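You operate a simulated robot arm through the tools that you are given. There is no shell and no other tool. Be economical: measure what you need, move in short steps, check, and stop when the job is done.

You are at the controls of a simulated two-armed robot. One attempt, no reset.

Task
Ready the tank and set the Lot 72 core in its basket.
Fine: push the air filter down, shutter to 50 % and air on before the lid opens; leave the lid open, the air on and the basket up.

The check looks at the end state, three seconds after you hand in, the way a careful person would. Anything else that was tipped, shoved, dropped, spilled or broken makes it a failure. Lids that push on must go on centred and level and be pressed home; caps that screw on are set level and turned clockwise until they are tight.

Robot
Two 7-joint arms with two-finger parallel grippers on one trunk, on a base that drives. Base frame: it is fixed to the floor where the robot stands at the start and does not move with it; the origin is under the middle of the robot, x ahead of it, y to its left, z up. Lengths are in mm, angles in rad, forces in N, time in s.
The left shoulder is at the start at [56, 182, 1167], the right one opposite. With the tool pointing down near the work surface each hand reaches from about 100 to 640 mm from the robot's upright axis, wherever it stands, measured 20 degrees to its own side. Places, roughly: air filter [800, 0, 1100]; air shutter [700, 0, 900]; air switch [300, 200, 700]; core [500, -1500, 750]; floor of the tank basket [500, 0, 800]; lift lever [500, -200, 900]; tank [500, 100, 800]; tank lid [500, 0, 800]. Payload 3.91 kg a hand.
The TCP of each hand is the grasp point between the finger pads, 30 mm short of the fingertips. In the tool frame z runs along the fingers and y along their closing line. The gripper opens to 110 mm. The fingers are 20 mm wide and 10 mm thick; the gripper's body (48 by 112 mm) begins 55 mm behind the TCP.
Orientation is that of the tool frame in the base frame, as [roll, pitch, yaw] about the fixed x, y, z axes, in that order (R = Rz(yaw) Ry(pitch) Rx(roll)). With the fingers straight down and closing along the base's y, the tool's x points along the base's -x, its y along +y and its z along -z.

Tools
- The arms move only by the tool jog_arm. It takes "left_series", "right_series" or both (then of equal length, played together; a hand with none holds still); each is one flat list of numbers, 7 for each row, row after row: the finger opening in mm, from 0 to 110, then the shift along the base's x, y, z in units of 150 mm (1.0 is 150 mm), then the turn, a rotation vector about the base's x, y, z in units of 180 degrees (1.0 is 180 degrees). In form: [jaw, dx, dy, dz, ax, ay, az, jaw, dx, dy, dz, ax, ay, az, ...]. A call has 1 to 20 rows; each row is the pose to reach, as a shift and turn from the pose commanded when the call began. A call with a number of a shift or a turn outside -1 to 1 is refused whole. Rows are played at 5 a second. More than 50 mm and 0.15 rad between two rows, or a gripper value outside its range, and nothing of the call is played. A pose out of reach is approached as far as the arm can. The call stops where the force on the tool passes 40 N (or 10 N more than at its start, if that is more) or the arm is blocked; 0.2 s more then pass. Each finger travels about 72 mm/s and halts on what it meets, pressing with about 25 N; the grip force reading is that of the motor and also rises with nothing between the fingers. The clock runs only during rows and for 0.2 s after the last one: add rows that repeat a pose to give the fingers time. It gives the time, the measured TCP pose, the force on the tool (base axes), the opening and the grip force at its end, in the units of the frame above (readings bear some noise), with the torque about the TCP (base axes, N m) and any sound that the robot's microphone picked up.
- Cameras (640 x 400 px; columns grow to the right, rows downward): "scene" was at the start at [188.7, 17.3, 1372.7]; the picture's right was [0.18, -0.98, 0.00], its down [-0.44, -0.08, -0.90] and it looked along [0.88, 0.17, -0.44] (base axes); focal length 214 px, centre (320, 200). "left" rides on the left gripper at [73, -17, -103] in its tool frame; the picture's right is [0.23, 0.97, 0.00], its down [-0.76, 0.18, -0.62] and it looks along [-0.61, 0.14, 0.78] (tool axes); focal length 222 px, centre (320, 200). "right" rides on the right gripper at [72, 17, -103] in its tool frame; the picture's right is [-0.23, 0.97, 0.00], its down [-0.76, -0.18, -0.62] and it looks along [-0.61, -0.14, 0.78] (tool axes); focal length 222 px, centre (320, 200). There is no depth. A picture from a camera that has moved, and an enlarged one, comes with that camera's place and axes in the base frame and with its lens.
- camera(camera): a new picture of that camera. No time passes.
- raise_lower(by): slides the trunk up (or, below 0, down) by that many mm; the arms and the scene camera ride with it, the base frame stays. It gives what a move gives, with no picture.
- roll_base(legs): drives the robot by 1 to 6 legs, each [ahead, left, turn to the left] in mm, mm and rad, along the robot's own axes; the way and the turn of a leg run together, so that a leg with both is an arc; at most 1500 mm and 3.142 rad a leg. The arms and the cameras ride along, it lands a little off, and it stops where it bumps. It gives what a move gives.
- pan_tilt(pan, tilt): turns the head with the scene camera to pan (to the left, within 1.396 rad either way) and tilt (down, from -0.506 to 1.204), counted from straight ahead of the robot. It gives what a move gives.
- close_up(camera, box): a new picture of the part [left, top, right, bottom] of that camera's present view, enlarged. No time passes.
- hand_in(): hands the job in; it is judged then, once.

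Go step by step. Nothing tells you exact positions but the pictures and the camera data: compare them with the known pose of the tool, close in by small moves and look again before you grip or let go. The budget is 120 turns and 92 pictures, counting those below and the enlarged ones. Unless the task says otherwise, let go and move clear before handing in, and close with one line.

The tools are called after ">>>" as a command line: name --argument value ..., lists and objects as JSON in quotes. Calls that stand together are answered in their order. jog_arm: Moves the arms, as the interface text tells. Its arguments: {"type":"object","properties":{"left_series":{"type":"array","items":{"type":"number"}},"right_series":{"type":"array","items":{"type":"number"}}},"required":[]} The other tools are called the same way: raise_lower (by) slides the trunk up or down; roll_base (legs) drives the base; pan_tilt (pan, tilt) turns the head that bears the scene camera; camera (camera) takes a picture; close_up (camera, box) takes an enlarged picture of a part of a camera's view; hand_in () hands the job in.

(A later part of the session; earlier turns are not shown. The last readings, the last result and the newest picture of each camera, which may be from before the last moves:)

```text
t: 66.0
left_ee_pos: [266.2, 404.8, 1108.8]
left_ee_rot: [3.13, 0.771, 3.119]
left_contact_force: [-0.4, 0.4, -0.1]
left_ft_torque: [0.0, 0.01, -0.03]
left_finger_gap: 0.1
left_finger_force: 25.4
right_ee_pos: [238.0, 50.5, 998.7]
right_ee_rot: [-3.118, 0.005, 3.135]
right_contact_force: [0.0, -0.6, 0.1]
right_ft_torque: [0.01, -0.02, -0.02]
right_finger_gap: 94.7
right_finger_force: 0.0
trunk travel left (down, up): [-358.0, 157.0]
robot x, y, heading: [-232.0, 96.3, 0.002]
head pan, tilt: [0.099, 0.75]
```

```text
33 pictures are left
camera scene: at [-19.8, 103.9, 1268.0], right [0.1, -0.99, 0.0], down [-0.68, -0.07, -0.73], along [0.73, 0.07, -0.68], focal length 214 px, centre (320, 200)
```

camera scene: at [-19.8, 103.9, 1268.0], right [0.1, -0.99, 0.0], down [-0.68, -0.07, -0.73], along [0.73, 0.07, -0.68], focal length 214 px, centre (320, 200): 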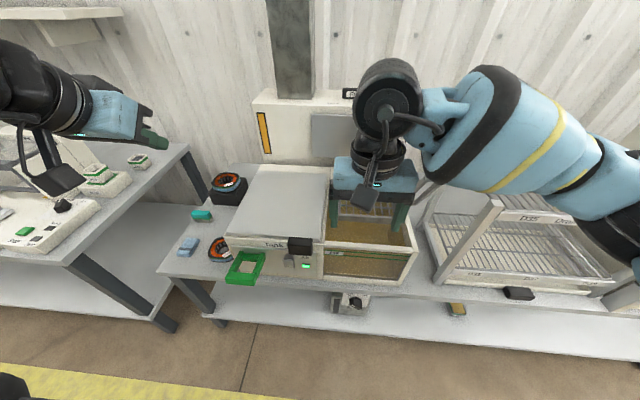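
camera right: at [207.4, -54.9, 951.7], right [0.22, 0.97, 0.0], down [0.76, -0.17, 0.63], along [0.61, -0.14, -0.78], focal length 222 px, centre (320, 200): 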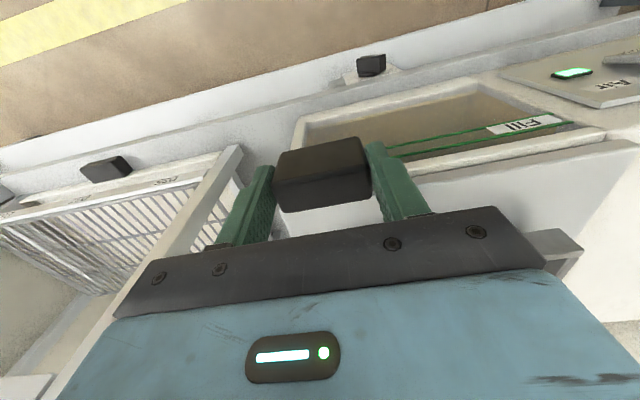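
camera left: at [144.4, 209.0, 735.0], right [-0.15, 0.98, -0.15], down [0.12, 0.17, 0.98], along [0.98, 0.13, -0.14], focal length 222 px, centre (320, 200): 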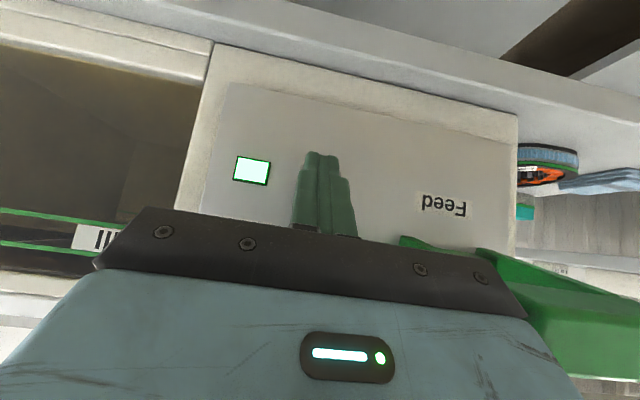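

The lid is open. Now the core: I'll read labels at the left and then look to the right where the core should be; first tuck the right hand.

>>> close_up --camera "scene" --box '[170, 155, 260, 265]'

>>> jog_arm --right_series '[95, -0.1, -0.2, 0.15, 0, 0, 0, 95, -0.2, -0.4, 0.3, 0, 0, 0, 95, -0.3, -0.6, 0.3, 0, 0, 0, 95, -0.35, -0.8, 0.3, 0, 0, 0, 95, -0.35, -1, 0.3, 0, 0, 0]' --left_series '[0, -0.1, -0.1, 0, 0, 0.025, 0, 0, -0.2, -0.2, 0, 0, 0.05, 0, 0, -0.3, -0.3, 0, 0, 0.075, 0, 0, -0.4, -0.4, 0, 0, 0.1, 0, 0, -0.4, -0.4, 0, 0, 0.1, 0]'

>>> roll_base --legs '[[-150, 0, 0], [0, -1300, 0]]'

>>> pan_tilt --pan -0.2 --tilt 0.7

>>> camera --camera "scene"

```text
3.64 times, centred on (215, 210) of scene
camera zoom: at [-19.8, 103.9, 1268.0], right [0.1, -0.99, 0.0], down [-0.68, -0.07, -0.73], along [0.73, 0.07, -0.68], focal length 780 px, centre (702, 164)
```

zoom: 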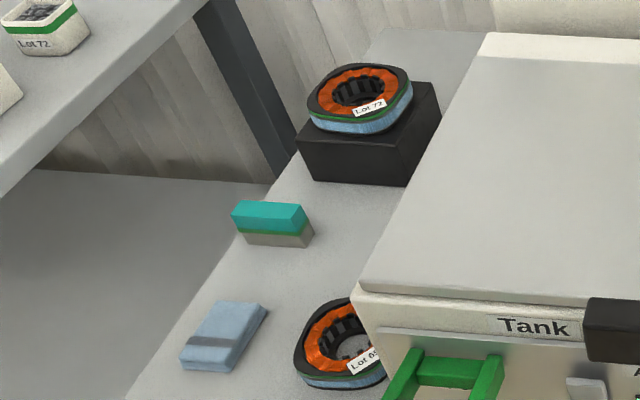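

```text
t: 67.2
left_ee_pos: [206.0, 346.0, 1108.2]
left_ee_rot: [3.138, 0.454, 3.122]
left_contact_force: [-0.3, 0.1, -0.5]
left_ft_torque: [0.03, -0.02, -0.01]
left_finger_gap: 0.0
left_finger_force: 25.5
right_ee_pos: [183.1, -99.7, 1043.5]
right_ee_rot: [-3.118, 0.005, 3.136]
right_contact_force: [0.6, -0.6, 1.1]
right_ft_torque: [0.02, -0.03, 0.03]
right_finger_gap: 95.4
right_finger_force: 0.0
trunk travel left (down, up): [-358.0, 157.0]
robot x, y, heading: [-231.5, 96.1, 0.001]
head pan, tilt: [0.099, 0.75]
```

```text
t: 79.9
left_ee_pos: [64.6, -961.0, 1108.8]
left_ee_rot: [3.136, 0.455, -3.14]
left_contact_force: [-0.2, -0.5, -0.6]
left_ft_torque: [0.0, 0.0, 0.02]
left_finger_gap: 0.0
left_finger_force: 25.1
right_ee_pos: [49.7, -1406.4, 1043.2]
right_ee_rot: [-3.118, 0.004, -3.127]
right_contact_force: [0.6, -0.3, -0.6]
right_ft_torque: [-0.02, 0.02, 0.02]
right_finger_gap: 94.8
right_finger_force: 0.0
trunk travel left (down, up): [-358.0, 157.0]
robot x, y, heading: [-369.0, -1218.9, 0.028]
head pan, tilt: [0.099, 0.75]
```

```text
t: 80.7
left_ee_pos: [63.8, -960.7, 1108.3]
left_ee_rot: [3.139, 0.455, 3.142]
left_contact_force: [0.1, -0.6, -0.6]
left_ft_torque: [-0.01, 0.0, 0.0]
left_finger_gap: 0.2
left_finger_force: 24.8
right_ee_pos: [51.4, -1406.5, 1041.9]
right_ee_rot: [-3.116, 0.005, -3.128]
right_contact_force: [-0.6, 0.0, 0.4]
right_ft_torque: [0.01, 0.0, -0.06]
right_finger_gap: 94.8
right_finger_force: 0.0
trunk travel left (down, up): [-358.0, 157.0]
robot x, y, heading: [-367.2, -1218.4, 0.017]
head pan, tilt: [-0.201, 0.7]
```

```text
31 pictures are left
camera scene: at [-155.0, -1231.8, 1272.1], right [-0.18, -0.98, 0.0], down [-0.63, 0.12, -0.76], along [0.75, -0.14, -0.64], focal length 214 px, centre (320, 200)
```

scene: 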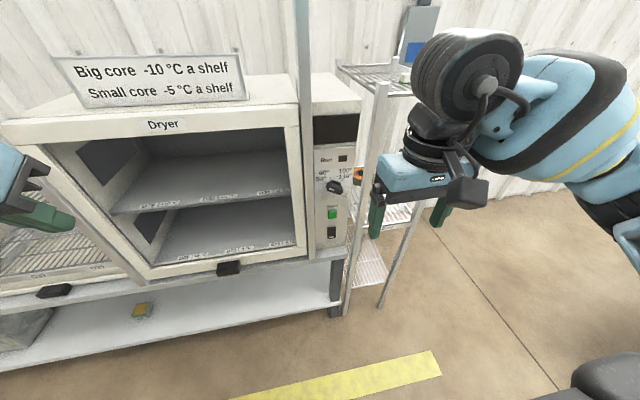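

A dryer, and right of it a small rack with an orange object behind the right hand: the core spot. I'll shift the hand aside and zoom.

>>> jog_arm --right_series '[95, 0, -0.25, 0, 0, 0, 0, 95, 0, -0.5, 0, 0, 0, 0, 95, 0, -0.75, 0, 0, 0, 0, 95, 0, -1, 0, 0, 0, 0]'

>>> close_up --camera "scene" --box '[300, 40, 500, 320]'

```text
t: 81.7
left_ee_pos: [63.3, -962.2, 1108.6]
left_ee_rot: [3.137, 0.454, -3.141]
left_contact_force: [-0.9, -0.4, -0.2]
left_ft_torque: [0.0, -0.02, -0.01]
left_finger_gap: 0.1
left_finger_force: 25.1
right_ee_pos: [50.0, -1555.7, 1043.3]
right_ee_rot: [-3.118, 0.007, -3.128]
right_contact_force: [-0.2, -0.7, 0.7]
right_ft_torque: [0.0, 0.03, -0.01]
right_finger_gap: 94.9
right_finger_force: 0.0
trunk travel left (down, up): [-358.0, 157.0]
robot x, y, heading: [-369.3, -1220.3, 0.017]
head pan, tilt: [-0.201, 0.7]
```

```text
1.43 times, centred on (400, 180) of scene
camera zoom: at [-155.5, -1232.5, 1272.2], right [-0.18, -0.98, 0.0], down [-0.63, 0.12, -0.77], along [0.75, -0.14, -0.64], focal length 306 px, centre (206, 229)
```

zoom: 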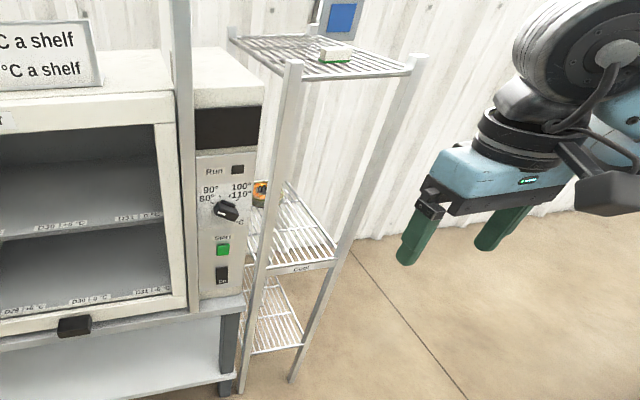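

A core stands on the "Cool" shelf of the rack. I'll strafe right for a straight view.

>>> roll_base --legs '[[0, -330, 0]]'

>>> pan_tilt --pan 0.1 --tilt 0.5

>>> camera --camera "scene"

```text
t: 85.3
left_ee_pos: [71.1, -1298.6, 1108.2]
left_ee_rot: [3.139, 0.455, -3.14]
left_contact_force: [0.1, -0.3, 0.5]
left_ft_torque: [-0.01, 0.01, -0.04]
left_finger_gap: 0.0
left_finger_force: 24.8
right_ee_pos: [58.0, -1892.7, 1043.3]
right_ee_rot: [-3.117, 0.004, -3.128]
right_contact_force: [-0.4, 0.0, 0.6]
right_ft_torque: [-0.01, 0.02, 0.02]
right_finger_gap: 94.8
right_finger_force: 0.0
trunk travel left (down, up): [-358.0, 157.0]
robot x, y, heading: [-360.8, -1559.8, 0.026]
head pan, tilt: [-0.201, 0.7]
```

```text
t: 86.1
left_ee_pos: [70.3, -1297.1, 1108.5]
left_ee_rot: [3.139, 0.456, -3.14]
left_contact_force: [-0.2, 0.0, -0.7]
left_ft_torque: [-0.05, 0.0, 0.02]
left_finger_gap: 0.1
left_finger_force: 24.7
right_ee_pos: [58.4, -1891.9, 1042.5]
right_ee_rot: [-3.116, 0.003, -3.125]
right_contact_force: [0.1, -0.4, -0.1]
right_ft_torque: [0.0, 0.02, 0.0]
right_finger_gap: 95.1
right_finger_force: 0.0
trunk travel left (down, up): [-358.0, 157.0]
robot x, y, heading: [-360.6, -1559.0, 0.024]
head pan, tilt: [0.099, 0.499]
```

```text
29 pictures are left
camera scene: at [-141.1, -1542.4, 1289.8], right [0.12, -0.99, 0.0], down [-0.48, -0.06, -0.88], along [0.87, 0.11, -0.48], focal length 214 px, centre (320, 200)
```

scene: 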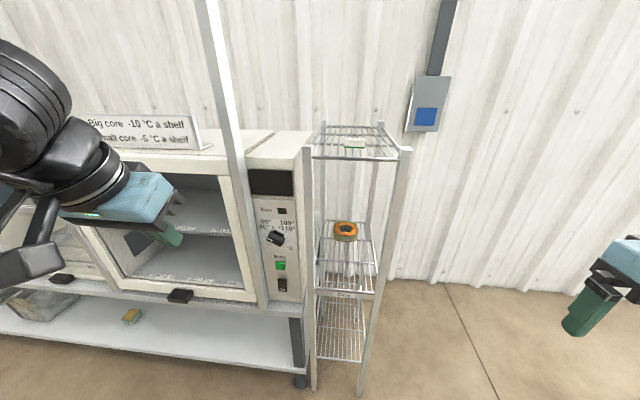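

>>> close_up --camera "scene" --box '[290, 110, 420, 310]'

>>> close_up --camera "scene" --box '[315, 205, 380, 255]'

```text
2.00 times, centred on (355, 210) of scene
camera zoom: at [-141.1, -1542.4, 1289.8], right [0.12, -0.99, 0.0], down [-0.48, -0.06, -0.88], along [0.87, 0.11, -0.48], focal length 429 px, centre (250, 180)
```

zoom: 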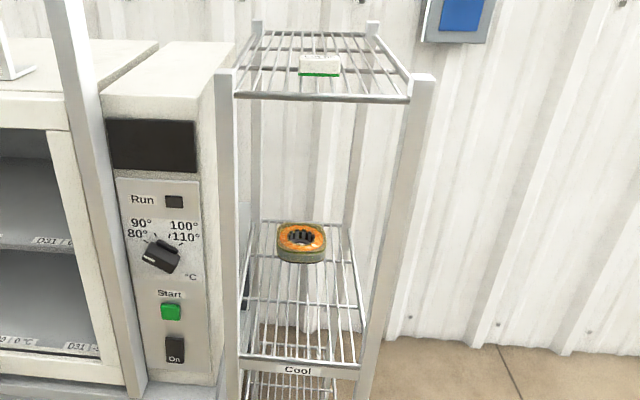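

```text
8.00 times, centred on (348, 230) of scene
camera zoom: at [-141.1, -1542.4, 1289.8], right [0.12, -0.99, 0.0], down [-0.48, -0.06, -0.88], along [0.87, 0.11, -0.48], focal length 1716 px, centre (100, -40)
```

zoom: 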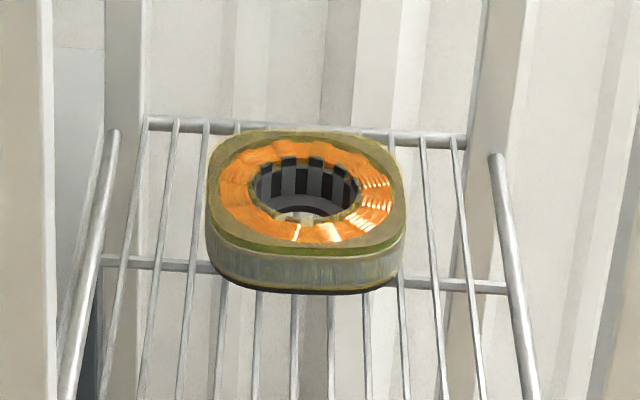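

There's a varnished-looking core on the Cool shelf with no label facing me, and a small labelled box on the top shelf. I'll read that label.

>>> close_up --camera "scene" --box '[330, 125, 382, 157]'

```text
12.31 times, centred on (356, 141) of scene
camera zoom: at [-141.1, -1542.4, 1289.8], right [0.12, -0.99, 0.0], down [-0.48, -0.06, -0.88], along [0.87, 0.11, -0.48], focal length 2640 px, centre (-123, 926)
```

zoom: 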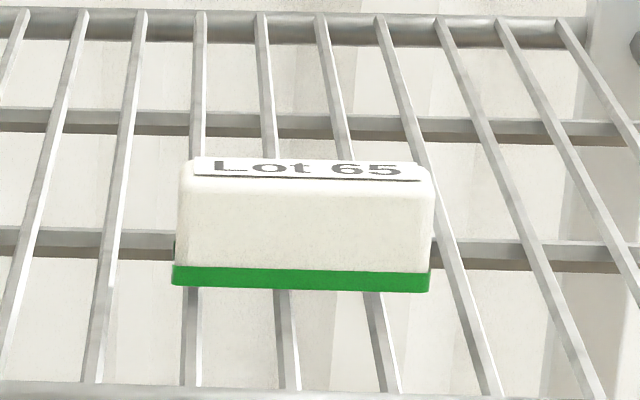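

The box on top reads Lot 65, so I must see the core's own label. The rack seems reachable from its right side, where the core is only ~80 mm in; I'll drive round to face that side.

>>> roll_base --legs '[[0, -620, 0], [0, 0, 1.547], [0, -600, 0]]'

>>> pan_tilt --pan -0.2 --tilt 0.5

>>> camera --camera "scene"

```text
t: 101.2
left_ee_pos: [8.4, -1743.6, 1108.5]
left_ee_rot: [3.14, 0.455, -1.595]
left_contact_force: [-0.2, 0.3, -0.2]
left_ft_torque: [-0.03, 0.02, -0.02]
left_finger_gap: 0.1
left_finger_force: 24.6
right_ee_pos: [603.0, -1772.3, 1043.4]
right_ee_rot: [-3.116, 0.005, -1.579]
right_contact_force: [-0.2, -0.5, -1.3]
right_ft_torque: [0.02, 0.0, -0.01]
right_finger_gap: 95.1
right_finger_force: 0.2
trunk travel left (down, up): [-358.0, 157.0]
robot x, y, heading: [255.5, -2182.3, 1.562]
head pan, tilt: [0.099, 0.499]
```

```text
t: 102.0
left_ee_pos: [8.2, -1744.6, 1109.1]
left_ee_rot: [3.138, 0.457, -1.594]
left_contact_force: [-0.1, -0.2, -0.2]
left_ft_torque: [0.02, 0.02, 0.0]
left_finger_gap: 0.1
left_finger_force: 25.1
right_ee_pos: [602.3, -1772.7, 1043.6]
right_ee_rot: [-3.117, 0.004, -1.579]
right_contact_force: [0.7, -0.2, 0.3]
right_ft_torque: [0.03, -0.03, 0.0]
right_finger_gap: 95.2
right_finger_force: 0.0
trunk travel left (down, up): [-358.0, 157.0]
robot x, y, heading: [257.6, -2178.6, 1.569]
head pan, tilt: [-0.201, 0.499]
```

```text
25 pictures are left
camera scene: at [274.2, -1962.3, 1289.9], right [0.98, -0.2, 0.0], down [-0.1, -0.47, -0.88], along [0.18, 0.86, -0.48], focal length 214 px, centre (320, 200)
```

scene: 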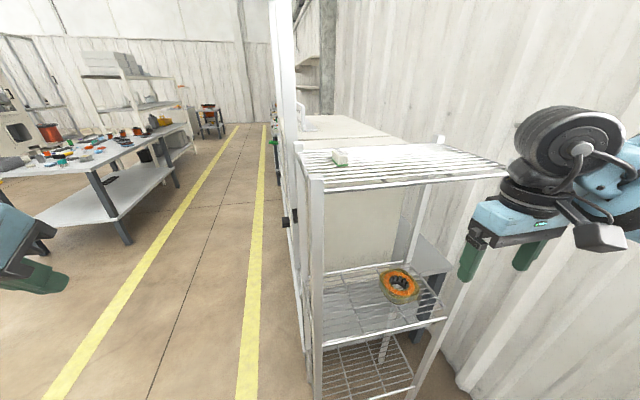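

The rack's side is open and the core is near this side. I'll enlarge it.

>>> close_up --camera "scene" --box '[360, 250, 450, 320]'

```text
5.71 times, centred on (405, 285) of scene
camera zoom: at [274.2, -1962.3, 1289.9], right [0.98, -0.2, 0.0], down [-0.1, -0.47, -0.88], along [0.18, 0.86, -0.48], focal length 1226 px, centre (-166, -286)
```

zoom: 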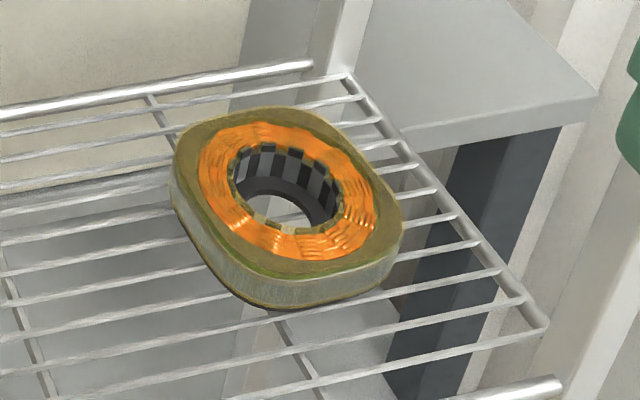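

No label on the two visible sides of this varnished-looking core, while the core at the tank's left side is clearly marked Lot 72. Before choosing I'll look at this core's back side with the right hand camera.

>>> jog_arm --right_series '[60, 0.15, 0, -0.2, 0, 0, 0.04, 30, 0.3, 0.05, -0.4, 0, 0, 0.08, 0, 0.45, 0.15, -0.6, 0, 0, 0.12, 0, 0.6, 0.3, -0.8, 0, 0, 0.16, 0, 0.75, 0.45, -1, 0, 0, 0.2]'

>>> camera --camera "right"

```text
t: 103.4
left_ee_pos: [9.4, -1745.5, 1109.4]
left_ee_rot: [3.138, 0.455, -1.594]
left_contact_force: [0.4, -0.2, 0.4]
left_ft_torque: [-0.01, 0.04, -0.01]
left_finger_gap: 0.2
left_finger_force: 25.4
right_ee_pos: [634.5, -1714.7, 941.1]
right_ee_rot: [-3.061, 0.143, -0.956]
right_contact_force: [0.4, 0.8, -0.3]
right_ft_torque: [0.04, 0.02, -0.01]
right_finger_gap: 0.0
right_finger_force: 25.4
right hand out of reach, approached as far as the arm can: row 4, 5
trunk travel left (down, up): [-358.0, 157.0]
robot x, y, heading: [252.0, -2183.7, 1.563]
head pan, tilt: [-0.201, 0.499]
stopped in row 5 (right hand): the arm was blocked; the commanded pose is now the measured one
```

```text
23 pictures are left
camera right: at [663.7, -1799.7, 1030.5], right [-0.93, -0.37, -0.04], down [-0.28, 0.62, 0.74], along [-0.24, 0.7, -0.67], focal length 222 px, centre (320, 200)
```

right: 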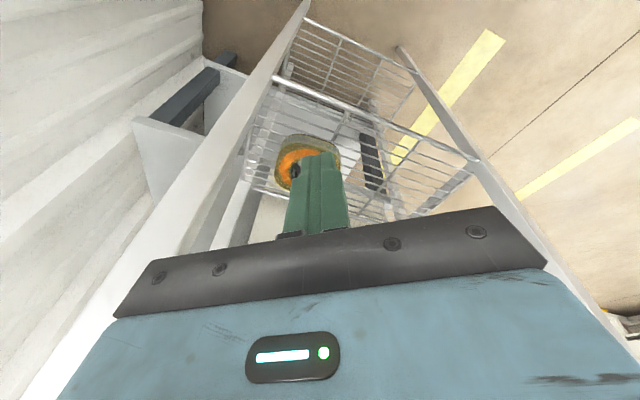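

The fingers hide its back. I can't read a label this way, so I'll lift the core by its bore (fingers spread inside) and look at it; the location note also points at this core. First retract, lower the trunk and set the tool tilt.

>>> jog_arm --right_series '[0, 0, -0.2, 0.05, 0.0114, 0.0091, -0.039, 0, -0.03, -0.4, 0.1, 0.0228, 0.0182, -0.078, 0, -0.06, -0.6, 0.1, 0.0342, 0.0273, -0.117, 0, -0.1, -0.75, 0.1, 0.0456, 0.0364, -0.156, 0, -0.13, -0.85, 0.1, 0.057, 0.0455, -0.1955]'

>>> raise_lower --by -130

```text
t: 104.6
left_ee_pos: [8.4, -1745.1, 1108.5]
left_ee_rot: [3.138, 0.455, -1.593]
left_contact_force: [-0.6, -0.1, 0.1]
left_ft_torque: [0.0, 0.02, -0.01]
left_finger_gap: 0.1
left_finger_force: 24.7
right_ee_pos: [624.4, -1819.7, 958.4]
right_ee_rot: [3.132, 0.35, -1.599]
right_contact_force: [0.7, 0.3, 0.2]
right_ft_torque: [0.01, 0.0, 0.01]
right_finger_gap: 0.1
right_finger_force: 24.8
right hand out of reach, approached as far as the arm can: row 5
trunk travel left (down, up): [-358.0, 157.0]
robot x, y, heading: [255.8, -2182.2, 1.567]
head pan, tilt: [-0.201, 0.499]
```

```text
t: 106.2
left_ee_pos: [8.9, -1744.2, 978.2]
left_ee_rot: [3.139, 0.455, -1.595]
left_contact_force: [0.5, 0.1, 0.1]
left_ft_torque: [0.02, 0.0, -0.01]
left_finger_gap: 0.1
left_finger_force: 25.2
right_ee_pos: [625.6, -1815.8, 800.9]
right_ee_rot: [3.135, 0.232, -1.593]
right_contact_force: [-0.4, -0.6, 0.3]
right_ft_torque: [0.0, -0.01, 0.01]
right_finger_gap: 0.1
right_finger_force: 25.2
trunk travel left (down, up): [-228.0, 287.0]
robot x, y, heading: [257.8, -2183.8, 1.567]
head pan, tilt: [-0.201, 0.499]
```

Target is beyond reach from here; drive ahead 150 mm, keeping the hand just outside the rack, then check the view.

>>> roll_base --legs '[[140, 0, 0]]'

>>> camera --camera "right"

>>> camera --camera "scene"

```text
t: 107.5
left_ee_pos: [10.7, -1602.0, 978.2]
left_ee_rot: [3.136, 0.453, -1.599]
left_contact_force: [0.4, -0.1, -0.1]
left_ft_torque: [-0.02, 0.02, 0.01]
left_finger_gap: 0.0
left_finger_force: 25.0
right_ee_pos: [627.6, -1676.9, 801.4]
right_ee_rot: [3.137, 0.23, -1.601]
right_contact_force: [-0.1, -0.7, -0.6]
right_ft_torque: [-0.01, -0.02, 0.01]
right_finger_gap: 0.0
right_finger_force: 24.7
trunk travel left (down, up): [-228.0, 287.0]
robot x, y, heading: [259.7, -2040.6, 1.563]
head pan, tilt: [-0.201, 0.499]
```

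```text
22 pictures are left
camera right: at [609.3, -1770.8, 885.5], right [-0.97, 0.25, 0.06], down [0.2, 0.59, 0.78], along [0.16, 0.77, -0.62], focal length 222 px, centre (320, 200)
```

right: 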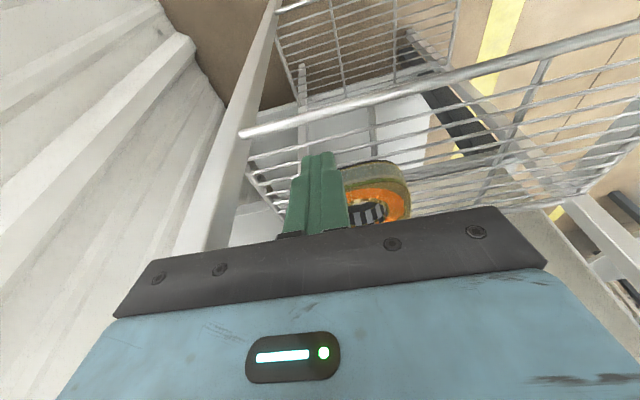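

```text
21 pictures are left
camera scene: at [276.2, -1784.5, 1157.1], right [0.98, -0.21, 0.0], down [-0.1, -0.47, -0.88], along [0.18, 0.86, -0.48], focal length 214 px, centre (320, 200)
```

scene: 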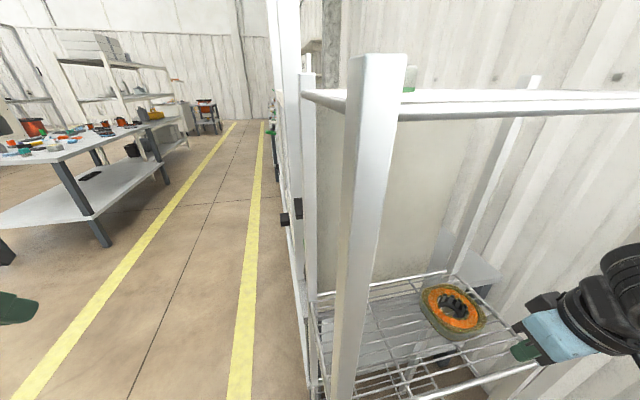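

I'll shift the hand left inside the rack's side so its camera sees the bore freely.

>>> jog_arm --right_series '[0, -0.13, 0.15, 0.1, 0.01, 0, 0, 0, -0.26, 0.3, 0.2, 0.02, 0, 0, 0, -0.38, 0.4, 0.2, 0.03, 0, 0, 0, -0.45, 0.5, 0.2, 0.038, 0, 0]'

>>> camera --camera "right"

```text
t: 108.5
left_ee_pos: [10.8, -1601.8, 977.7]
left_ee_rot: [3.139, 0.455, -1.599]
left_contact_force: [0.1, -0.2, -0.1]
left_ft_torque: [-0.01, 0.01, 0.0]
left_finger_gap: 0.0
left_finger_force: 25.3
right_ee_pos: [561.5, -1600.6, 832.2]
right_ee_rot: [3.133, 0.352, -1.601]
right_contact_force: [-0.2, 0.0, 0.4]
right_ft_torque: [0.01, 0.0, 0.02]
right_finger_gap: 0.0
right_finger_force: 24.7
trunk travel left (down, up): [-228.0, 287.0]
robot x, y, heading: [257.3, -2041.2, 1.558]
head pan, tilt: [-0.201, 0.499]
```

```text
20 pictures are left
camera right: at [541.3, -1704.8, 905.0], right [-0.97, 0.24, 0.08], down [0.2, 0.5, 0.85], along [0.16, 0.84, -0.53], focal length 222 px, centre (320, 200)
```

right: 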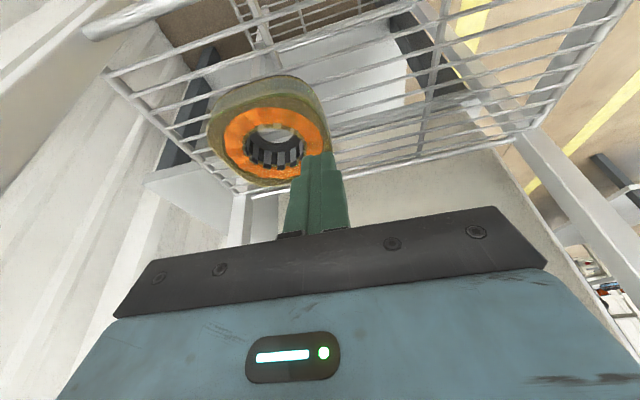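

Bore centre is at about [616, -1549], top z≈730. Move above it, then check before entering.

>>> jog_arm --right_series '[0, 0.18, 0.15, 0, 0, 0, 0, 0, 0.363, 0.304, 0, 0, 0, 0, 0, 0.363, 0.304, -0.2, 0, 0, 0, 0, 0.363, 0.304, -0.38, 0, 0, 0]'

>>> camera --camera "right"

>>> close_up --camera "scene" --box '[400, 250, 520, 350]'

```text
t: 109.5
left_ee_pos: [9.8, -1604.9, 980.5]
left_ee_rot: [3.14, 0.459, -1.598]
left_contact_force: [-0.2, -0.2, 0.3]
left_ft_torque: [-0.03, 0.01, 0.01]
left_finger_gap: 0.0
left_finger_force: 24.9
right_ee_pos: [617.1, -1556.0, 779.8]
right_ee_rot: [3.135, 0.37, -1.6]
right_contact_force: [2.6, -3.5, 37.5]
right_ft_torque: [0.04, -0.41, -0.07]
right_finger_gap: 0.2
right_finger_force: 25.2
trunk travel left (down, up): [-228.0, 287.0]
robot x, y, heading: [259.1, -2041.8, 1.564]
head pan, tilt: [-0.201, 0.499]
```

```text
19 pictures are left
camera right: at [597.6, -1661.1, 851.2], right [-0.97, 0.24, 0.09], down [0.2, 0.48, 0.86], along [0.16, 0.84, -0.51], focal length 222 px, centre (320, 200)
```

right: 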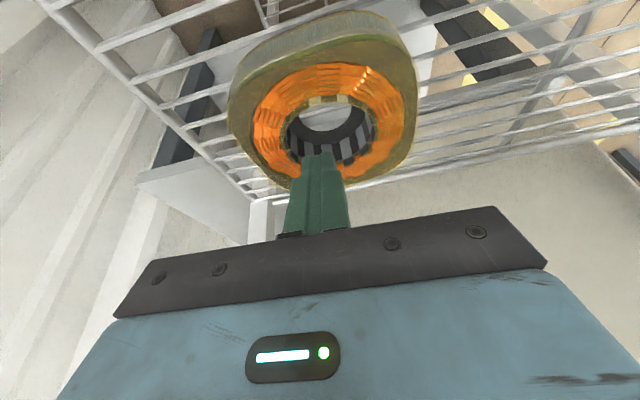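

```text
4.00 times, centred on (460, 300) of scene
camera zoom: at [274.4, -1788.5, 1158.5], right [0.98, -0.21, 0.0], down [-0.1, -0.47, -0.88], along [0.18, 0.86, -0.48], focal length 858 px, centre (-240, -200)
```

zoom: 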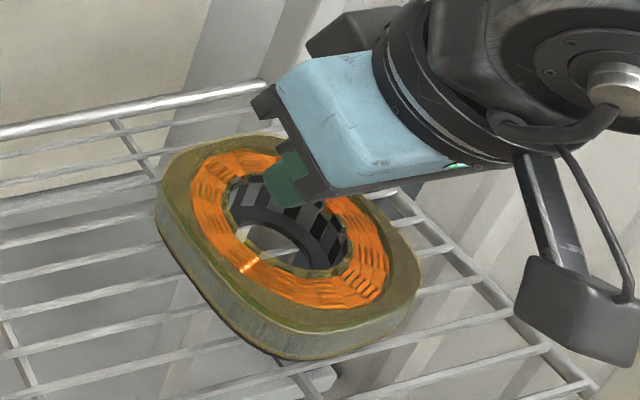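

The finger was pressing on the far winding rim: the core's top is higher (z≈747), so its centre is really about [605, -1565]. Lift at once and shift.

>>> jog_arm --right_series '[0, 0, 0, 0.15, 0, 0, 0, 0, -0.08, -0.11, 0.15, 0, 0, 0]'

>>> close_up --camera "right" --box '[200, 0, 440, 220]'

```text
t: 110.1
left_ee_pos: [12.0, -1602.6, 977.1]
left_ee_rot: [3.138, 0.455, -1.598]
left_contact_force: [0.6, 0.1, -0.3]
left_ft_torque: [0.0, 0.0, 0.01]
left_finger_gap: 0.1
left_finger_force: 24.5
right_ee_pos: [604.1, -1575.2, 795.9]
right_ee_rot: [3.134, 0.348, -1.6]
right_contact_force: [-0.8, 0.0, -1.3]
right_ft_torque: [0.0, -0.01, -0.04]
right_finger_gap: 0.0
right_finger_force: 25.0
trunk travel left (down, up): [-228.0, 287.0]
robot x, y, heading: [257.7, -2040.5, 1.564]
head pan, tilt: [-0.201, 0.499]
```

```text
1.82 times, centred on (320, 110) of right
camera zoom: at [584.5, -1678.2, 868.8], right [-0.97, 0.24, 0.09], down [0.2, 0.5, 0.84], along [0.16, 0.83, -0.53], focal length 404 px, centre (320, 364)
```

zoom: 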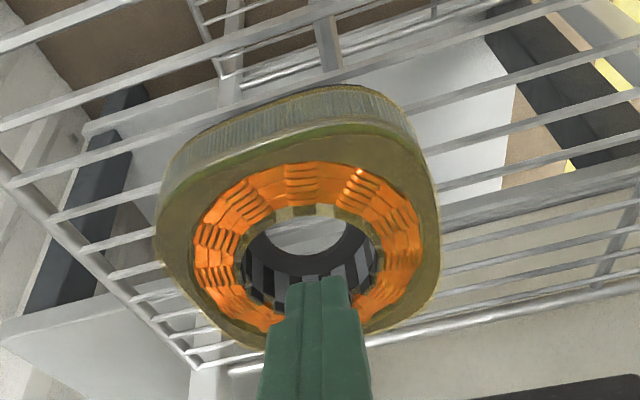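

Now the fingers line up with the bore (centre ≈ [604, -1569]). Descend gently into it.

>>> jog_arm --right_series '[0, 0, 0, -0.1, 0, 0, 0, 0, 0, 0, -0.2, 0, 0, 0, 0, 0, 0, -0.26, 0, 0, 0, 0, 0, 0, -0.31, 0, 0, 0]'

>>> close_up --camera "scene" --box '[400, 250, 520, 350]'

```text
t: 111.1
left_ee_pos: [10.5, -1604.6, 979.4]
left_ee_rot: [3.14, 0.458, -1.599]
left_contact_force: [-0.4, -0.1, 0.4]
left_ft_torque: [-0.03, -0.01, 0.04]
left_finger_gap: 0.0
left_finger_force: 24.9
right_ee_pos: [604.5, -1573.8, 755.1]
right_ee_rot: [3.136, 0.362, -1.599]
right_contact_force: [8.7, 0.4, 36.5]
right_ft_torque: [-0.36, -0.12, 0.1]
right_finger_gap: 0.1
right_finger_force: 25.3
trunk travel left (down, up): [-228.0, 287.0]
robot x, y, heading: [258.6, -2039.4, 1.567]
head pan, tilt: [-0.201, 0.499]
```

```text
4.00 times, centred on (460, 300) of scene
camera zoom: at [275.6, -1787.5, 1158.1], right [0.98, -0.21, 0.0], down [-0.1, -0.47, -0.88], along [0.18, 0.86, -0.48], focal length 858 px, centre (-240, -200)
```

zoom: 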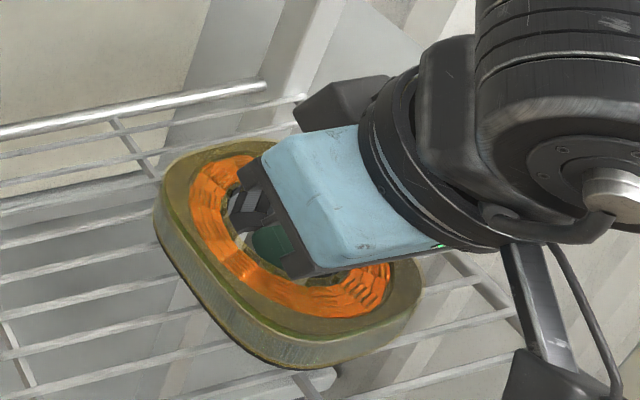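

The tips are inside the bore, touching a shelf wire. Raise 5 mm and spread the fingers.

>>> jog_arm --right_series '[0, 0, 0, 0.035, 0, 0, 0, 20, 0, 0, 0.035, 0, 0, 0, 45, 0, 0, 0.035, 0, 0, 0, 60, 0, 0, 0.035, 0, 0, 0, 60, 0, 0, 0.035, 0, 0, 0, 60, 0, 0, 0.035, 0, 0, 0]'

```text
t: 112.5
left_ee_pos: [11.7, -1602.5, 977.7]
left_ee_rot: [3.139, 0.455, -1.598]
left_contact_force: [-0.1, -0.6, 0.1]
left_ft_torque: [0.01, -0.03, -0.03]
left_finger_gap: 0.0
left_finger_force: 25.2
right_ee_pos: [604.1, -1573.5, 755.6]
right_ee_rot: [3.131, 0.35, -1.598]
right_contact_force: [2.7, 6.2, 8.5]
right_ft_torque: [-0.05, -0.02, -0.04]
right_finger_gap: 1.6
right_finger_force: 0.0
trunk travel left (down, up): [-228.0, 287.0]
robot x, y, heading: [256.5, -2044.2, 1.566]
head pan, tilt: [-0.201, 0.499]
```

The fingers spread only 1.6 mm before meeting the teeth. Test lift 15 mm and see whether the core comes along.

>>> jog_arm --right_series '[60, 0, 0, 0.05, 0, 0, 0, 60, 0, 0, 0.1, 0, 0, 0, 60, 0, 0, 0.15, 0, 0, 0]'

>>> close_up --camera "scene" --box '[400, 250, 520, 350]'

```text
t: 113.3
left_ee_pos: [12.0, -1601.9, 977.9]
left_ee_rot: [3.138, 0.456, -1.6]
left_contact_force: [0.3, -0.1, -0.3]
left_ft_torque: [-0.03, -0.01, 0.0]
left_finger_gap: 0.0
left_finger_force: 24.6
right_ee_pos: [603.6, -1574.3, 777.9]
right_ee_rot: [3.134, 0.349, -1.6]
right_contact_force: [0.6, -1.1, -8.9]
right_ft_torque: [-0.08, 0.01, 0.02]
right_finger_gap: 9.4
right_finger_force: 0.0
trunk travel left (down, up): [-228.0, 287.0]
robot x, y, heading: [259.8, -2043.2, 1.565]
head pan, tilt: [-0.201, 0.499]
```

```text
4.00 times, centred on (460, 300) of scene
camera zoom: at [276.5, -1784.9, 1157.2], right [0.98, -0.21, 0.0], down [-0.1, -0.47, -0.88], along [0.18, 0.86, -0.48], focal length 858 px, centre (-240, -200)
```

zoom: 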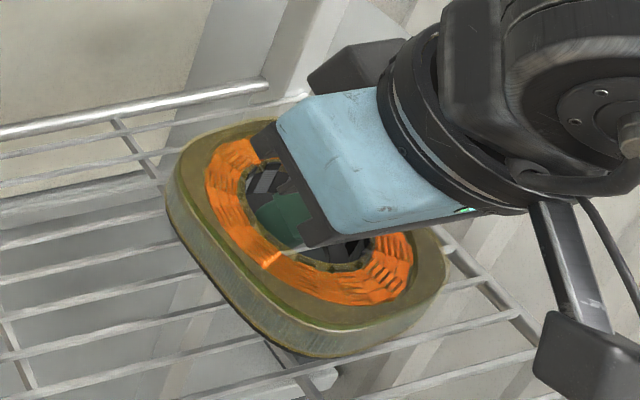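

The core lifts with the hand (~9 N). Lift further and bring it out of the rack.

>>> jog_arm --right_series '[60, 0, 0, 0.1, 0, 0, 0, 60, 0, 0, 0.2, 0, 0, 0, 60, 0, 0, 0.3, 0, 0, 0, 60, 0, -0.15, 0.35, 0, 0, 0, 60, 0, -0.3, 0.35, 0, 0, 0, 60, 0, -0.45, 0.35, 0, 0, 0, 60, 0, -0.6, 0.35, 0, 0, 0, 60, 0, -0.8, 0.35, 0, 0, 0, 60, 0, -1, 0.35, 0, 0, 0]'

>>> roll_base --legs '[[-250, 0, 0]]'

>>> camera --camera "scene"

```text
t: 115.3
left_ee_pos: [11.0, -1603.6, 977.9]
left_ee_rot: [3.137, 0.457, -1.599]
left_contact_force: [0.6, -0.1, -0.1]
left_ft_torque: [0.03, -0.03, -0.01]
left_finger_gap: 0.0
left_finger_force: 24.8
right_ee_pos: [633.5, -1664.7, 844.7]
right_ee_rot: [3.131, 0.35, -1.599]
right_contact_force: [0.1, -0.5, -8.7]
right_ft_torque: [-0.07, 0.01, -0.04]
right_finger_gap: 12.3
right_finger_force: 0.1
right hand out of reach, approached as far as the arm can: row 7, 8, 9
trunk travel left (down, up): [-228.0, 287.0]
robot x, y, heading: [254.6, -2041.2, 1.562]
head pan, tilt: [-0.201, 0.499]
```

```text
t: 117.2
left_ee_pos: [9.2, -1857.1, 978.5]
left_ee_rot: [3.139, 0.455, -1.601]
left_contact_force: [0.5, -0.1, 0.4]
left_ft_torque: [-0.01, 0.01, -0.03]
left_finger_gap: 0.0
left_finger_force: 24.9
right_ee_pos: [631.8, -1920.3, 845.3]
right_ee_rot: [3.132, 0.35, -1.601]
right_contact_force: [-0.5, 0.6, -8.1]
right_ft_torque: [-0.08, -0.03, -0.01]
right_finger_gap: 13.8
right_finger_force: 0.1
trunk travel left (down, up): [-228.0, 287.0]
robot x, y, heading: [254.6, -2295.3, 1.559]
head pan, tilt: [-0.201, 0.499]
```

```text
14 pictures are left
camera scene: at [274.9, -2039.4, 1157.4], right [0.98, -0.21, 0.0], down [-0.1, -0.47, -0.88], along [0.18, 0.86, -0.48], focal length 214 px, centre (320, 200)
```

scene: 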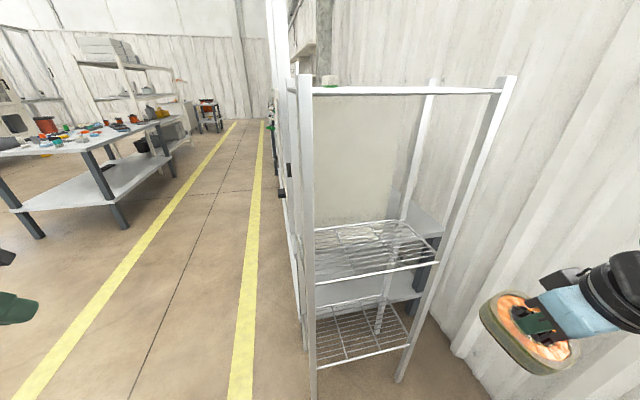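

The core is out. I'll turn the hand 90° so its hidden sides face the head camera, and read any label.

>>> jog_arm --right_series '[60, -0.08, 0, 0, 0, 0, 0.042, 60, -0.16, 0, 0, 0, 0, 0.083, 60, -0.24, 0, 0, 0, 0, 0.125, 60, -0.32, 0, 0, 0, 0, 0.167, 60, -0.4, 0, 0, 0, 0, 0.208, 60, -0.48, 0, 0, 0, 0, 0.25, 60, -0.56, 0, 0, 0, 0, 0.292, 60, -0.64, 0, 0, 0, 0, 0.333, 60, -0.72, 0, 0, 0, 0, 0.375, 60, -0.8, 0, 0, 0, 0, 0.417, 60, -0.9, 0, 0, 0, 0, 0.458, 60, -1, 0, 0, 0, 0, 0.5]'

>>> close_up --camera "scene" --box '[360, 220, 620, 400]'

```text
t: 119.8
left_ee_pos: [10.4, -1856.2, 979.1]
left_ee_rot: [3.137, 0.454, -1.601]
left_contact_force: [0.4, -0.6, -0.1]
left_ft_torque: [0.01, 0.02, 0.02]
left_finger_gap: 0.0
left_finger_force: 25.3
right_ee_pos: [445.2, -1957.9, 882.3]
right_ee_rot: [3.132, 0.347, -0.109]
right_contact_force: [0.6, -0.2, -7.9]
right_ft_torque: [0.0, -0.08, 0.0]
right_finger_gap: 13.6
right_finger_force: 0.1
right hand out of reach, approached as far as the arm can: row 8, 9, 10, 11, 12
trunk travel left (down, up): [-228.0, 287.0]
robot x, y, heading: [254.5, -2296.0, 1.561]
head pan, tilt: [-0.201, 0.499]
```

```text
2.22 times, centred on (490, 310) of scene
camera zoom: at [275.4, -2039.1, 1157.3], right [0.98, -0.21, 0.0], down [-0.1, -0.47, -0.88], along [0.18, 0.86, -0.48], focal length 477 px, centre (-58, -44)
```

zoom: 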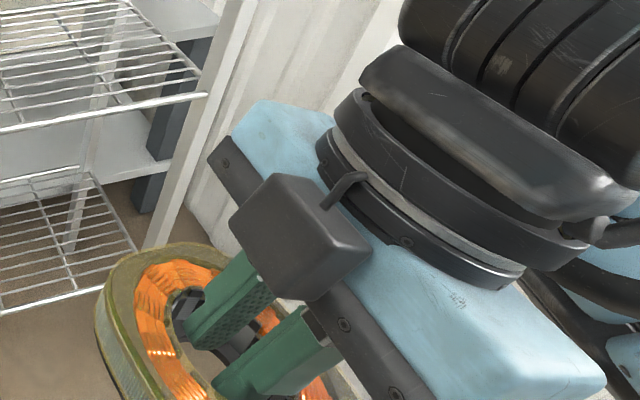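

No label on this side either. One side remains; I'll turn the hand the other way round to see it.

>>> jog_arm --right_series '[60, 0.05, 0, 0, 0, 0, -0.045, 60, 0.1, 0, 0, 0, 0, -0.09, 60, 0.15, 0, 0, 0, 0, -0.135, 60, 0.2, 0, 0, 0, 0, -0.18, 60, 0.25, 0, 0, 0, 0, -0.225, 60, 0.3, 0.03, 0, 0, 0, -0.27, 60, 0.35, 0.06, 0, 0, 0, -0.315, 60, 0.4, 0.1, 0, 0, 0, -0.36, 60, 0.45, 0.13, 0, 0, 0, -0.405, 60, 0.5, 0.16, 0, 0, 0, -0.45, 60, 0.55, 0.2, 0, 0, 0, -0.495, 60, 0.6, 0.25, 0, 0, 0, -0.54, 60, 0.6, 0.3, 0, 0, 0, -0.585, 60, 0.6, 0.35, 0, 0, 0, -0.63, 60, 0.6, 0.4, 0, 0, 0, -0.675, 60, 0.6, 0.45, 0, 0, 0, -0.72, 60, 0.6, 0.5, 0, 0, 0, -0.765, 60, 0.6, 0.5, 0, 0, 0, -0.81, 60, 0.6, 0.5, 0, 0, 0, -0.855, 60, 0.6, 0.5, 0, 0, 0, -0.9]'

>>> close_up --camera "scene" --box '[360, 220, 620, 400]'

```text
t: 124.0
left_ee_pos: [10.7, -1856.7, 978.8]
left_ee_rot: [3.138, 0.455, -1.601]
left_contact_force: [0.0, 0.0, -0.9]
left_ft_torque: [0.01, -0.02, 0.0]
left_finger_gap: 0.0
left_finger_force: 25.3
right_ee_pos: [535.3, -1883.0, 882.2]
right_ee_rot: [3.13, 0.348, -2.942]
right_contact_force: [0.3, -0.4, -7.9]
right_ft_torque: [0.0, 0.07, 0.0]
right_finger_gap: 13.9
right_finger_force: 0.0
right hand out of reach, approached as far as the arm can: row 1, 2, 3, 4, 5, 6, 7, 8, 9, 10, 11, 12, 13
trunk travel left (down, up): [-228.0, 287.0]
robot x, y, heading: [256.4, -2293.5, 1.566]
head pan, tilt: [-0.201, 0.499]
```

```text
2.22 times, centred on (490, 310) of scene
camera zoom: at [274.8, -2038.7, 1157.2], right [0.98, -0.21, 0.0], down [-0.1, -0.47, -0.88], along [0.18, 0.86, -0.48], focal length 477 px, centre (-58, -44)
```

zoom: 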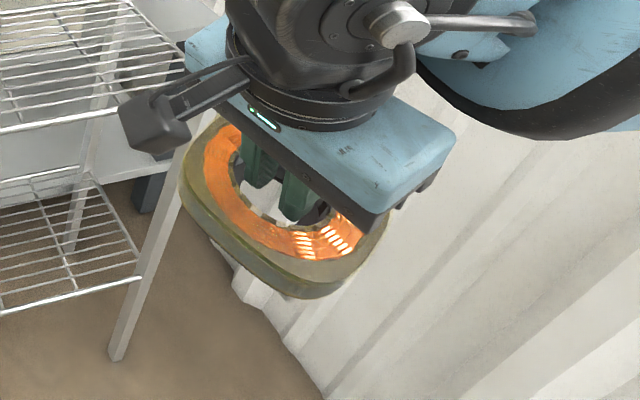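

Three sides and the top show no label; only the underside is unseen. I'll raise the core above the head camera and tilt it slightly to look underneath.

>>> jog_arm --right_series '[60, 0, 0, 0.2, 0, 0, 0, 60, 0, 0, 0.4, 0, 0, 0, 60, 0, 0, 0.6, 0, 0, 0, 60, 0, 0, 0.8, 0, 0, 0, 60, 0, 0, 1, 0, 0, 0]'

>>> jog_arm --right_series '[60, 0, 0, 0.2, 0, 0.035, 0, 60, 0, 0, 0.4, 0, 0.07, 0, 60, 0, 0, 0.6, 0, 0.105, 0, 60, 0, 0, 0.8, 0, 0.14, 0, 60, 0, 0, 1, 0, 0.175, 0, 60, 0, 0, 1, 0, 0.21, 0]'

>>> pan_tilt --pan -0.8 --tilt 0.2

```text
t: 125.2
left_ee_pos: [9.0, -1855.6, 978.3]
left_ee_rot: [3.139, 0.453, -1.599]
left_contact_force: [-0.3, -0.3, -0.9]
left_ft_torque: [0.02, 0.01, -0.02]
left_finger_gap: 0.1
left_finger_force: 24.6
right_ee_pos: [529.1, -1880.5, 1014.7]
right_ee_rot: [3.131, 0.345, -2.939]
right_contact_force: [0.0, 0.0, -8.7]
right_ft_torque: [-0.02, 0.04, 0.01]
right_finger_gap: 13.7
right_finger_force: 0.0
right hand out of reach, approached as far as the arm can: row 5
trunk travel left (down, up): [-228.0, 287.0]
robot x, y, heading: [258.2, -2294.9, 1.559]
head pan, tilt: [-0.201, 0.499]
```

```text
t: 126.5
left_ee_pos: [10.6, -1856.3, 978.5]
left_ee_rot: [3.138, 0.454, -1.6]
left_contact_force: [0.7, 0.0, -0.8]
left_ft_torque: [0.02, 0.01, 0.0]
left_finger_gap: 0.3
left_finger_force: 24.5
right_ee_pos: [534.7, -1880.1, 1165.3]
right_ee_rot: [3.002, -0.302, -2.942]
right_contact_force: [0.2, -1.1, -8.4]
right_ft_torque: [-0.02, -0.05, 0.02]
right_finger_gap: 14.0
right_finger_force: 0.1
right hand out of reach, approached as far as the arm can: row 1, 2, 3, 4, 5
trunk travel left (down, up): [-228.0, 287.0]
robot x, y, heading: [255.2, -2294.0, 1.563]
head pan, tilt: [-0.201, 0.499]
```

```text
t: 127.5
left_ee_pos: [9.2, -1855.2, 977.8]
left_ee_rot: [3.138, 0.455, -1.601]
left_contact_force: [-0.1, -0.4, 0.1]
left_ft_torque: [-0.03, 0.01, 0.01]
left_finger_gap: 0.1
left_finger_force: 25.1
right_ee_pos: [533.7, -1879.6, 1165.0]
right_ee_rot: [3.003, -0.298, -2.943]
right_contact_force: [-0.4, 0.3, -8.2]
right_ft_torque: [-0.01, -0.12, -0.04]
right_finger_gap: 14.0
right_finger_force: 0.1
trunk travel left (down, up): [-228.0, 287.0]
robot x, y, heading: [254.0, -2293.3, 1.563]
head pan, tilt: [-0.799, 0.201]
```

Raise and tilt a little more before the picture.

>>> jog_arm --right_series '[60, 0, 0, 0.2, 0, 0.035, 0, 60, 0, 0, 0.4, 0, 0.07, 0, 60, 0, 0, 0.6, 0, 0.105, 0, 60, 0, 0, 0.8, 0, 0.14, 0, 60, 0, 0, 1, 0, 0.175, 0]'

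>>> camera --camera "scene"

```text
t: 128.8
left_ee_pos: [9.3, -1856.5, 978.4]
left_ee_rot: [3.138, 0.455, -1.601]
left_contact_force: [-0.7, -0.1, 0.4]
left_ft_torque: [0.0, 0.01, 0.0]
left_finger_gap: 0.0
left_finger_force: 24.8
right_ee_pos: [533.6, -1877.2, 1315.1]
right_ee_rot: [2.849, -0.835, -2.859]
right_contact_force: [-0.3, -0.8, -7.7]
right_ft_torque: [-0.02, -0.18, 0.01]
right_finger_gap: 14.0
right_finger_force: 0.1
trunk travel left (down, up): [-228.0, 287.0]
robot x, y, heading: [255.6, -2298.9, 1.563]
head pan, tilt: [-0.799, 0.201]
```

```text
11 pictures are left
camera scene: at [323.1, -2063.4, 1184.9], right [0.69, -0.72, 0.0], down [-0.14, -0.14, -0.98], along [0.71, 0.68, -0.2], focal length 214 px, centre (320, 200)
```

scene: 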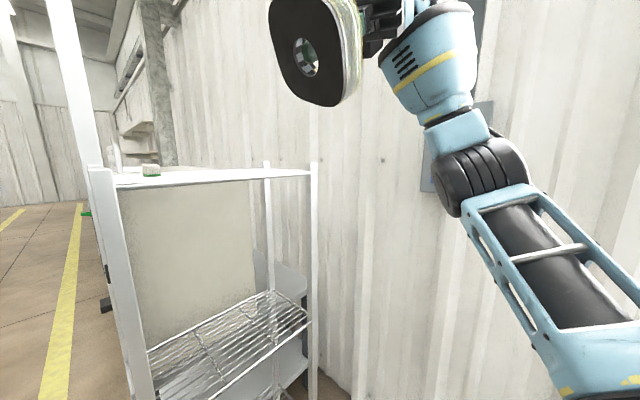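

The underside is plain black; its side edge shows a bright streak, so one enlargement.

>>> close_up --camera "scene" --box '[262, 0, 392, 110]'

```text
3.64 times, centred on (327, 55) of scene
camera zoom: at [323.1, -2063.4, 1184.9], right [0.69, -0.72, 0.0], down [-0.14, -0.14, -0.98], along [0.71, 0.68, -0.2], focal length 780 px, centre (294, 727)
```

zoom: 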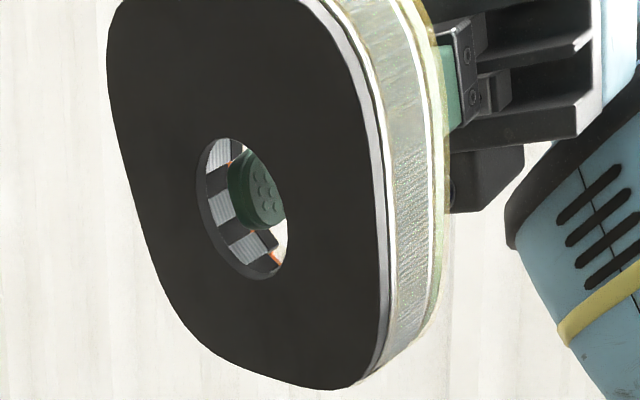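

No label anywhere: this is an already varnished, unlabelled core on the Cool rack, so it is not the Lot 72 core; the core by the tank carries the Lot 72 tag. I'll put this one back exactly where it stood. First undo the tilt and turn.

>>> jog_arm --right_series '[60, 0, 0, -0.2, 0, -0.035, 0, 60, 0, 0, -0.4, 0, -0.07, 0, 60, 0, 0, -0.6, 0, -0.105, 0, 60, 0, 0, -0.8, 0, -0.14, 0, 60, 0, 0, -1, 0, -0.175, 0]'

>>> jog_arm --right_series '[60, 0, 0, -0.2, 0, -0.035, 0, 60, 0, 0, -0.4, 0, -0.07, 0, 60, 0, 0, -0.6, 0, -0.105, 0, 60, 0, 0, -0.8, 0, -0.14, 0, 60, 0, 0, -1, 0, -0.175, 0, 60, 0, 0, -1, 0, -0.21, 0]'

>>> jog_arm --right_series '[60, 0.05, 0, -0.1, 0, 0, 0.043, 60, 0.1, 0, -0.2, 0, 0, 0.085, 60, 0.15, 0, -0.3, 0, 0, 0.128, 60, 0.2, 0, -0.4, 0, 0, 0.171, 60, 0.25, 0, -0.5, 0, 0, 0.214, 60, 0.3, 0, -0.6, 0, 0, 0.256, 60, 0.35, 0, -0.7, 0, 0, 0.299, 60, 0.4, 0, -0.8, 0, 0, 0.342, 60, 0.45, 0, -0.9, 0, 0, 0.384, 60, 0.48, 0, -1, 0, 0, 0.427]'

```text
t: 129.9
left_ee_pos: [9.5, -1855.5, 978.1]
left_ee_rot: [3.14, 0.455, -1.6]
left_contact_force: [0.0, -0.6, 0.2]
left_ft_torque: [0.0, -0.02, 0.0]
left_finger_gap: 0.1
left_finger_force: 24.0
right_ee_pos: [533.1, -1880.8, 1163.8]
right_ee_rot: [3.002, -0.299, -2.943]
right_contact_force: [-0.6, 0.4, -8.4]
right_ft_torque: [-0.01, -0.09, 0.0]
right_finger_gap: 14.4
right_finger_force: 0.0
trunk travel left (down, up): [-228.0, 287.0]
robot x, y, heading: [253.1, -2295.0, 1.562]
head pan, tilt: [-0.799, 0.201]
```

```text
t: 131.3
left_ee_pos: [9.4, -1855.7, 978.4]
left_ee_rot: [3.139, 0.456, -1.6]
left_contact_force: [-0.3, -0.3, 0.1]
left_ft_torque: [-0.01, -0.01, -0.03]
left_finger_gap: 0.0
left_finger_force: 24.6
right_ee_pos: [531.8, -1881.3, 1014.5]
right_ee_rot: [3.129, 0.348, -2.938]
right_contact_force: [0.1, -0.2, -8.8]
right_ft_torque: [-0.04, 0.05, 0.0]
right_finger_gap: 14.3
right_finger_force: 0.0
trunk travel left (down, up): [-228.0, 287.0]
robot x, y, heading: [253.4, -2296.6, 1.564]
head pan, tilt: [-0.799, 0.201]
```

```text
t: 133.6
left_ee_pos: [9.3, -1856.0, 978.3]
left_ee_rot: [3.138, 0.456, -1.601]
left_contact_force: [-0.4, 0.3, -0.8]
left_ft_torque: [-0.04, 0.0, 0.03]
left_finger_gap: 0.0
left_finger_force: 25.5
right_ee_pos: [606.7, -1879.6, 864.0]
right_ee_rot: [3.133, 0.348, -1.596]
right_contact_force: [0.0, -0.3, -8.7]
right_ft_torque: [-0.1, 0.06, 0.0]
right_finger_gap: 14.5
right_finger_force: 0.0
trunk travel left (down, up): [-228.0, 287.0]
robot x, y, heading: [256.0, -2292.5, 1.561]
head pan, tilt: [-0.799, 0.201]
```

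Tool back at its pick orientation. Drive ahead to the pick stance.

>>> roll_base --legs '[[250, 0, 0]]'

>>> pan_tilt --pan -0.201 --tilt 0.5

```text
t: 135.4
left_ee_pos: [7.9, -1609.3, 978.8]
left_ee_rot: [3.139, 0.453, -1.594]
left_contact_force: [-1.4, 0.2, 1.0]
left_ft_torque: [0.01, 0.0, 0.0]
left_finger_gap: 0.0
left_finger_force: 25.1
right_ee_pos: [603.1, -1629.2, 864.4]
right_ee_rot: [3.131, 0.347, -1.592]
right_contact_force: [0.1, 0.2, -8.2]
right_ft_torque: [-0.1, 0.01, -0.03]
right_finger_gap: 14.7
right_finger_force: 0.0
trunk travel left (down, up): [-228.0, 287.0]
robot x, y, heading: [260.3, -2048.4, 1.569]
head pan, tilt: [-0.799, 0.201]
```

```text
t: 136.4
left_ee_pos: [6.9, -1611.9, 977.9]
left_ee_rot: [3.137, 0.455, -1.592]
left_contact_force: [0.2, 0.0, -0.5]
left_ft_torque: [0.01, 0.03, -0.01]
left_finger_gap: 0.0
left_finger_force: 24.9
right_ee_pos: [604.5, -1630.1, 864.8]
right_ee_rot: [3.13, 0.348, -1.589]
right_contact_force: [1.1, -0.4, -8.1]
right_ft_torque: [-0.08, 0.0, 0.0]
right_finger_gap: 14.8
right_finger_force: 0.0
trunk travel left (down, up): [-228.0, 287.0]
robot x, y, heading: [256.5, -2047.3, 1.566]
head pan, tilt: [-0.201, 0.499]
```

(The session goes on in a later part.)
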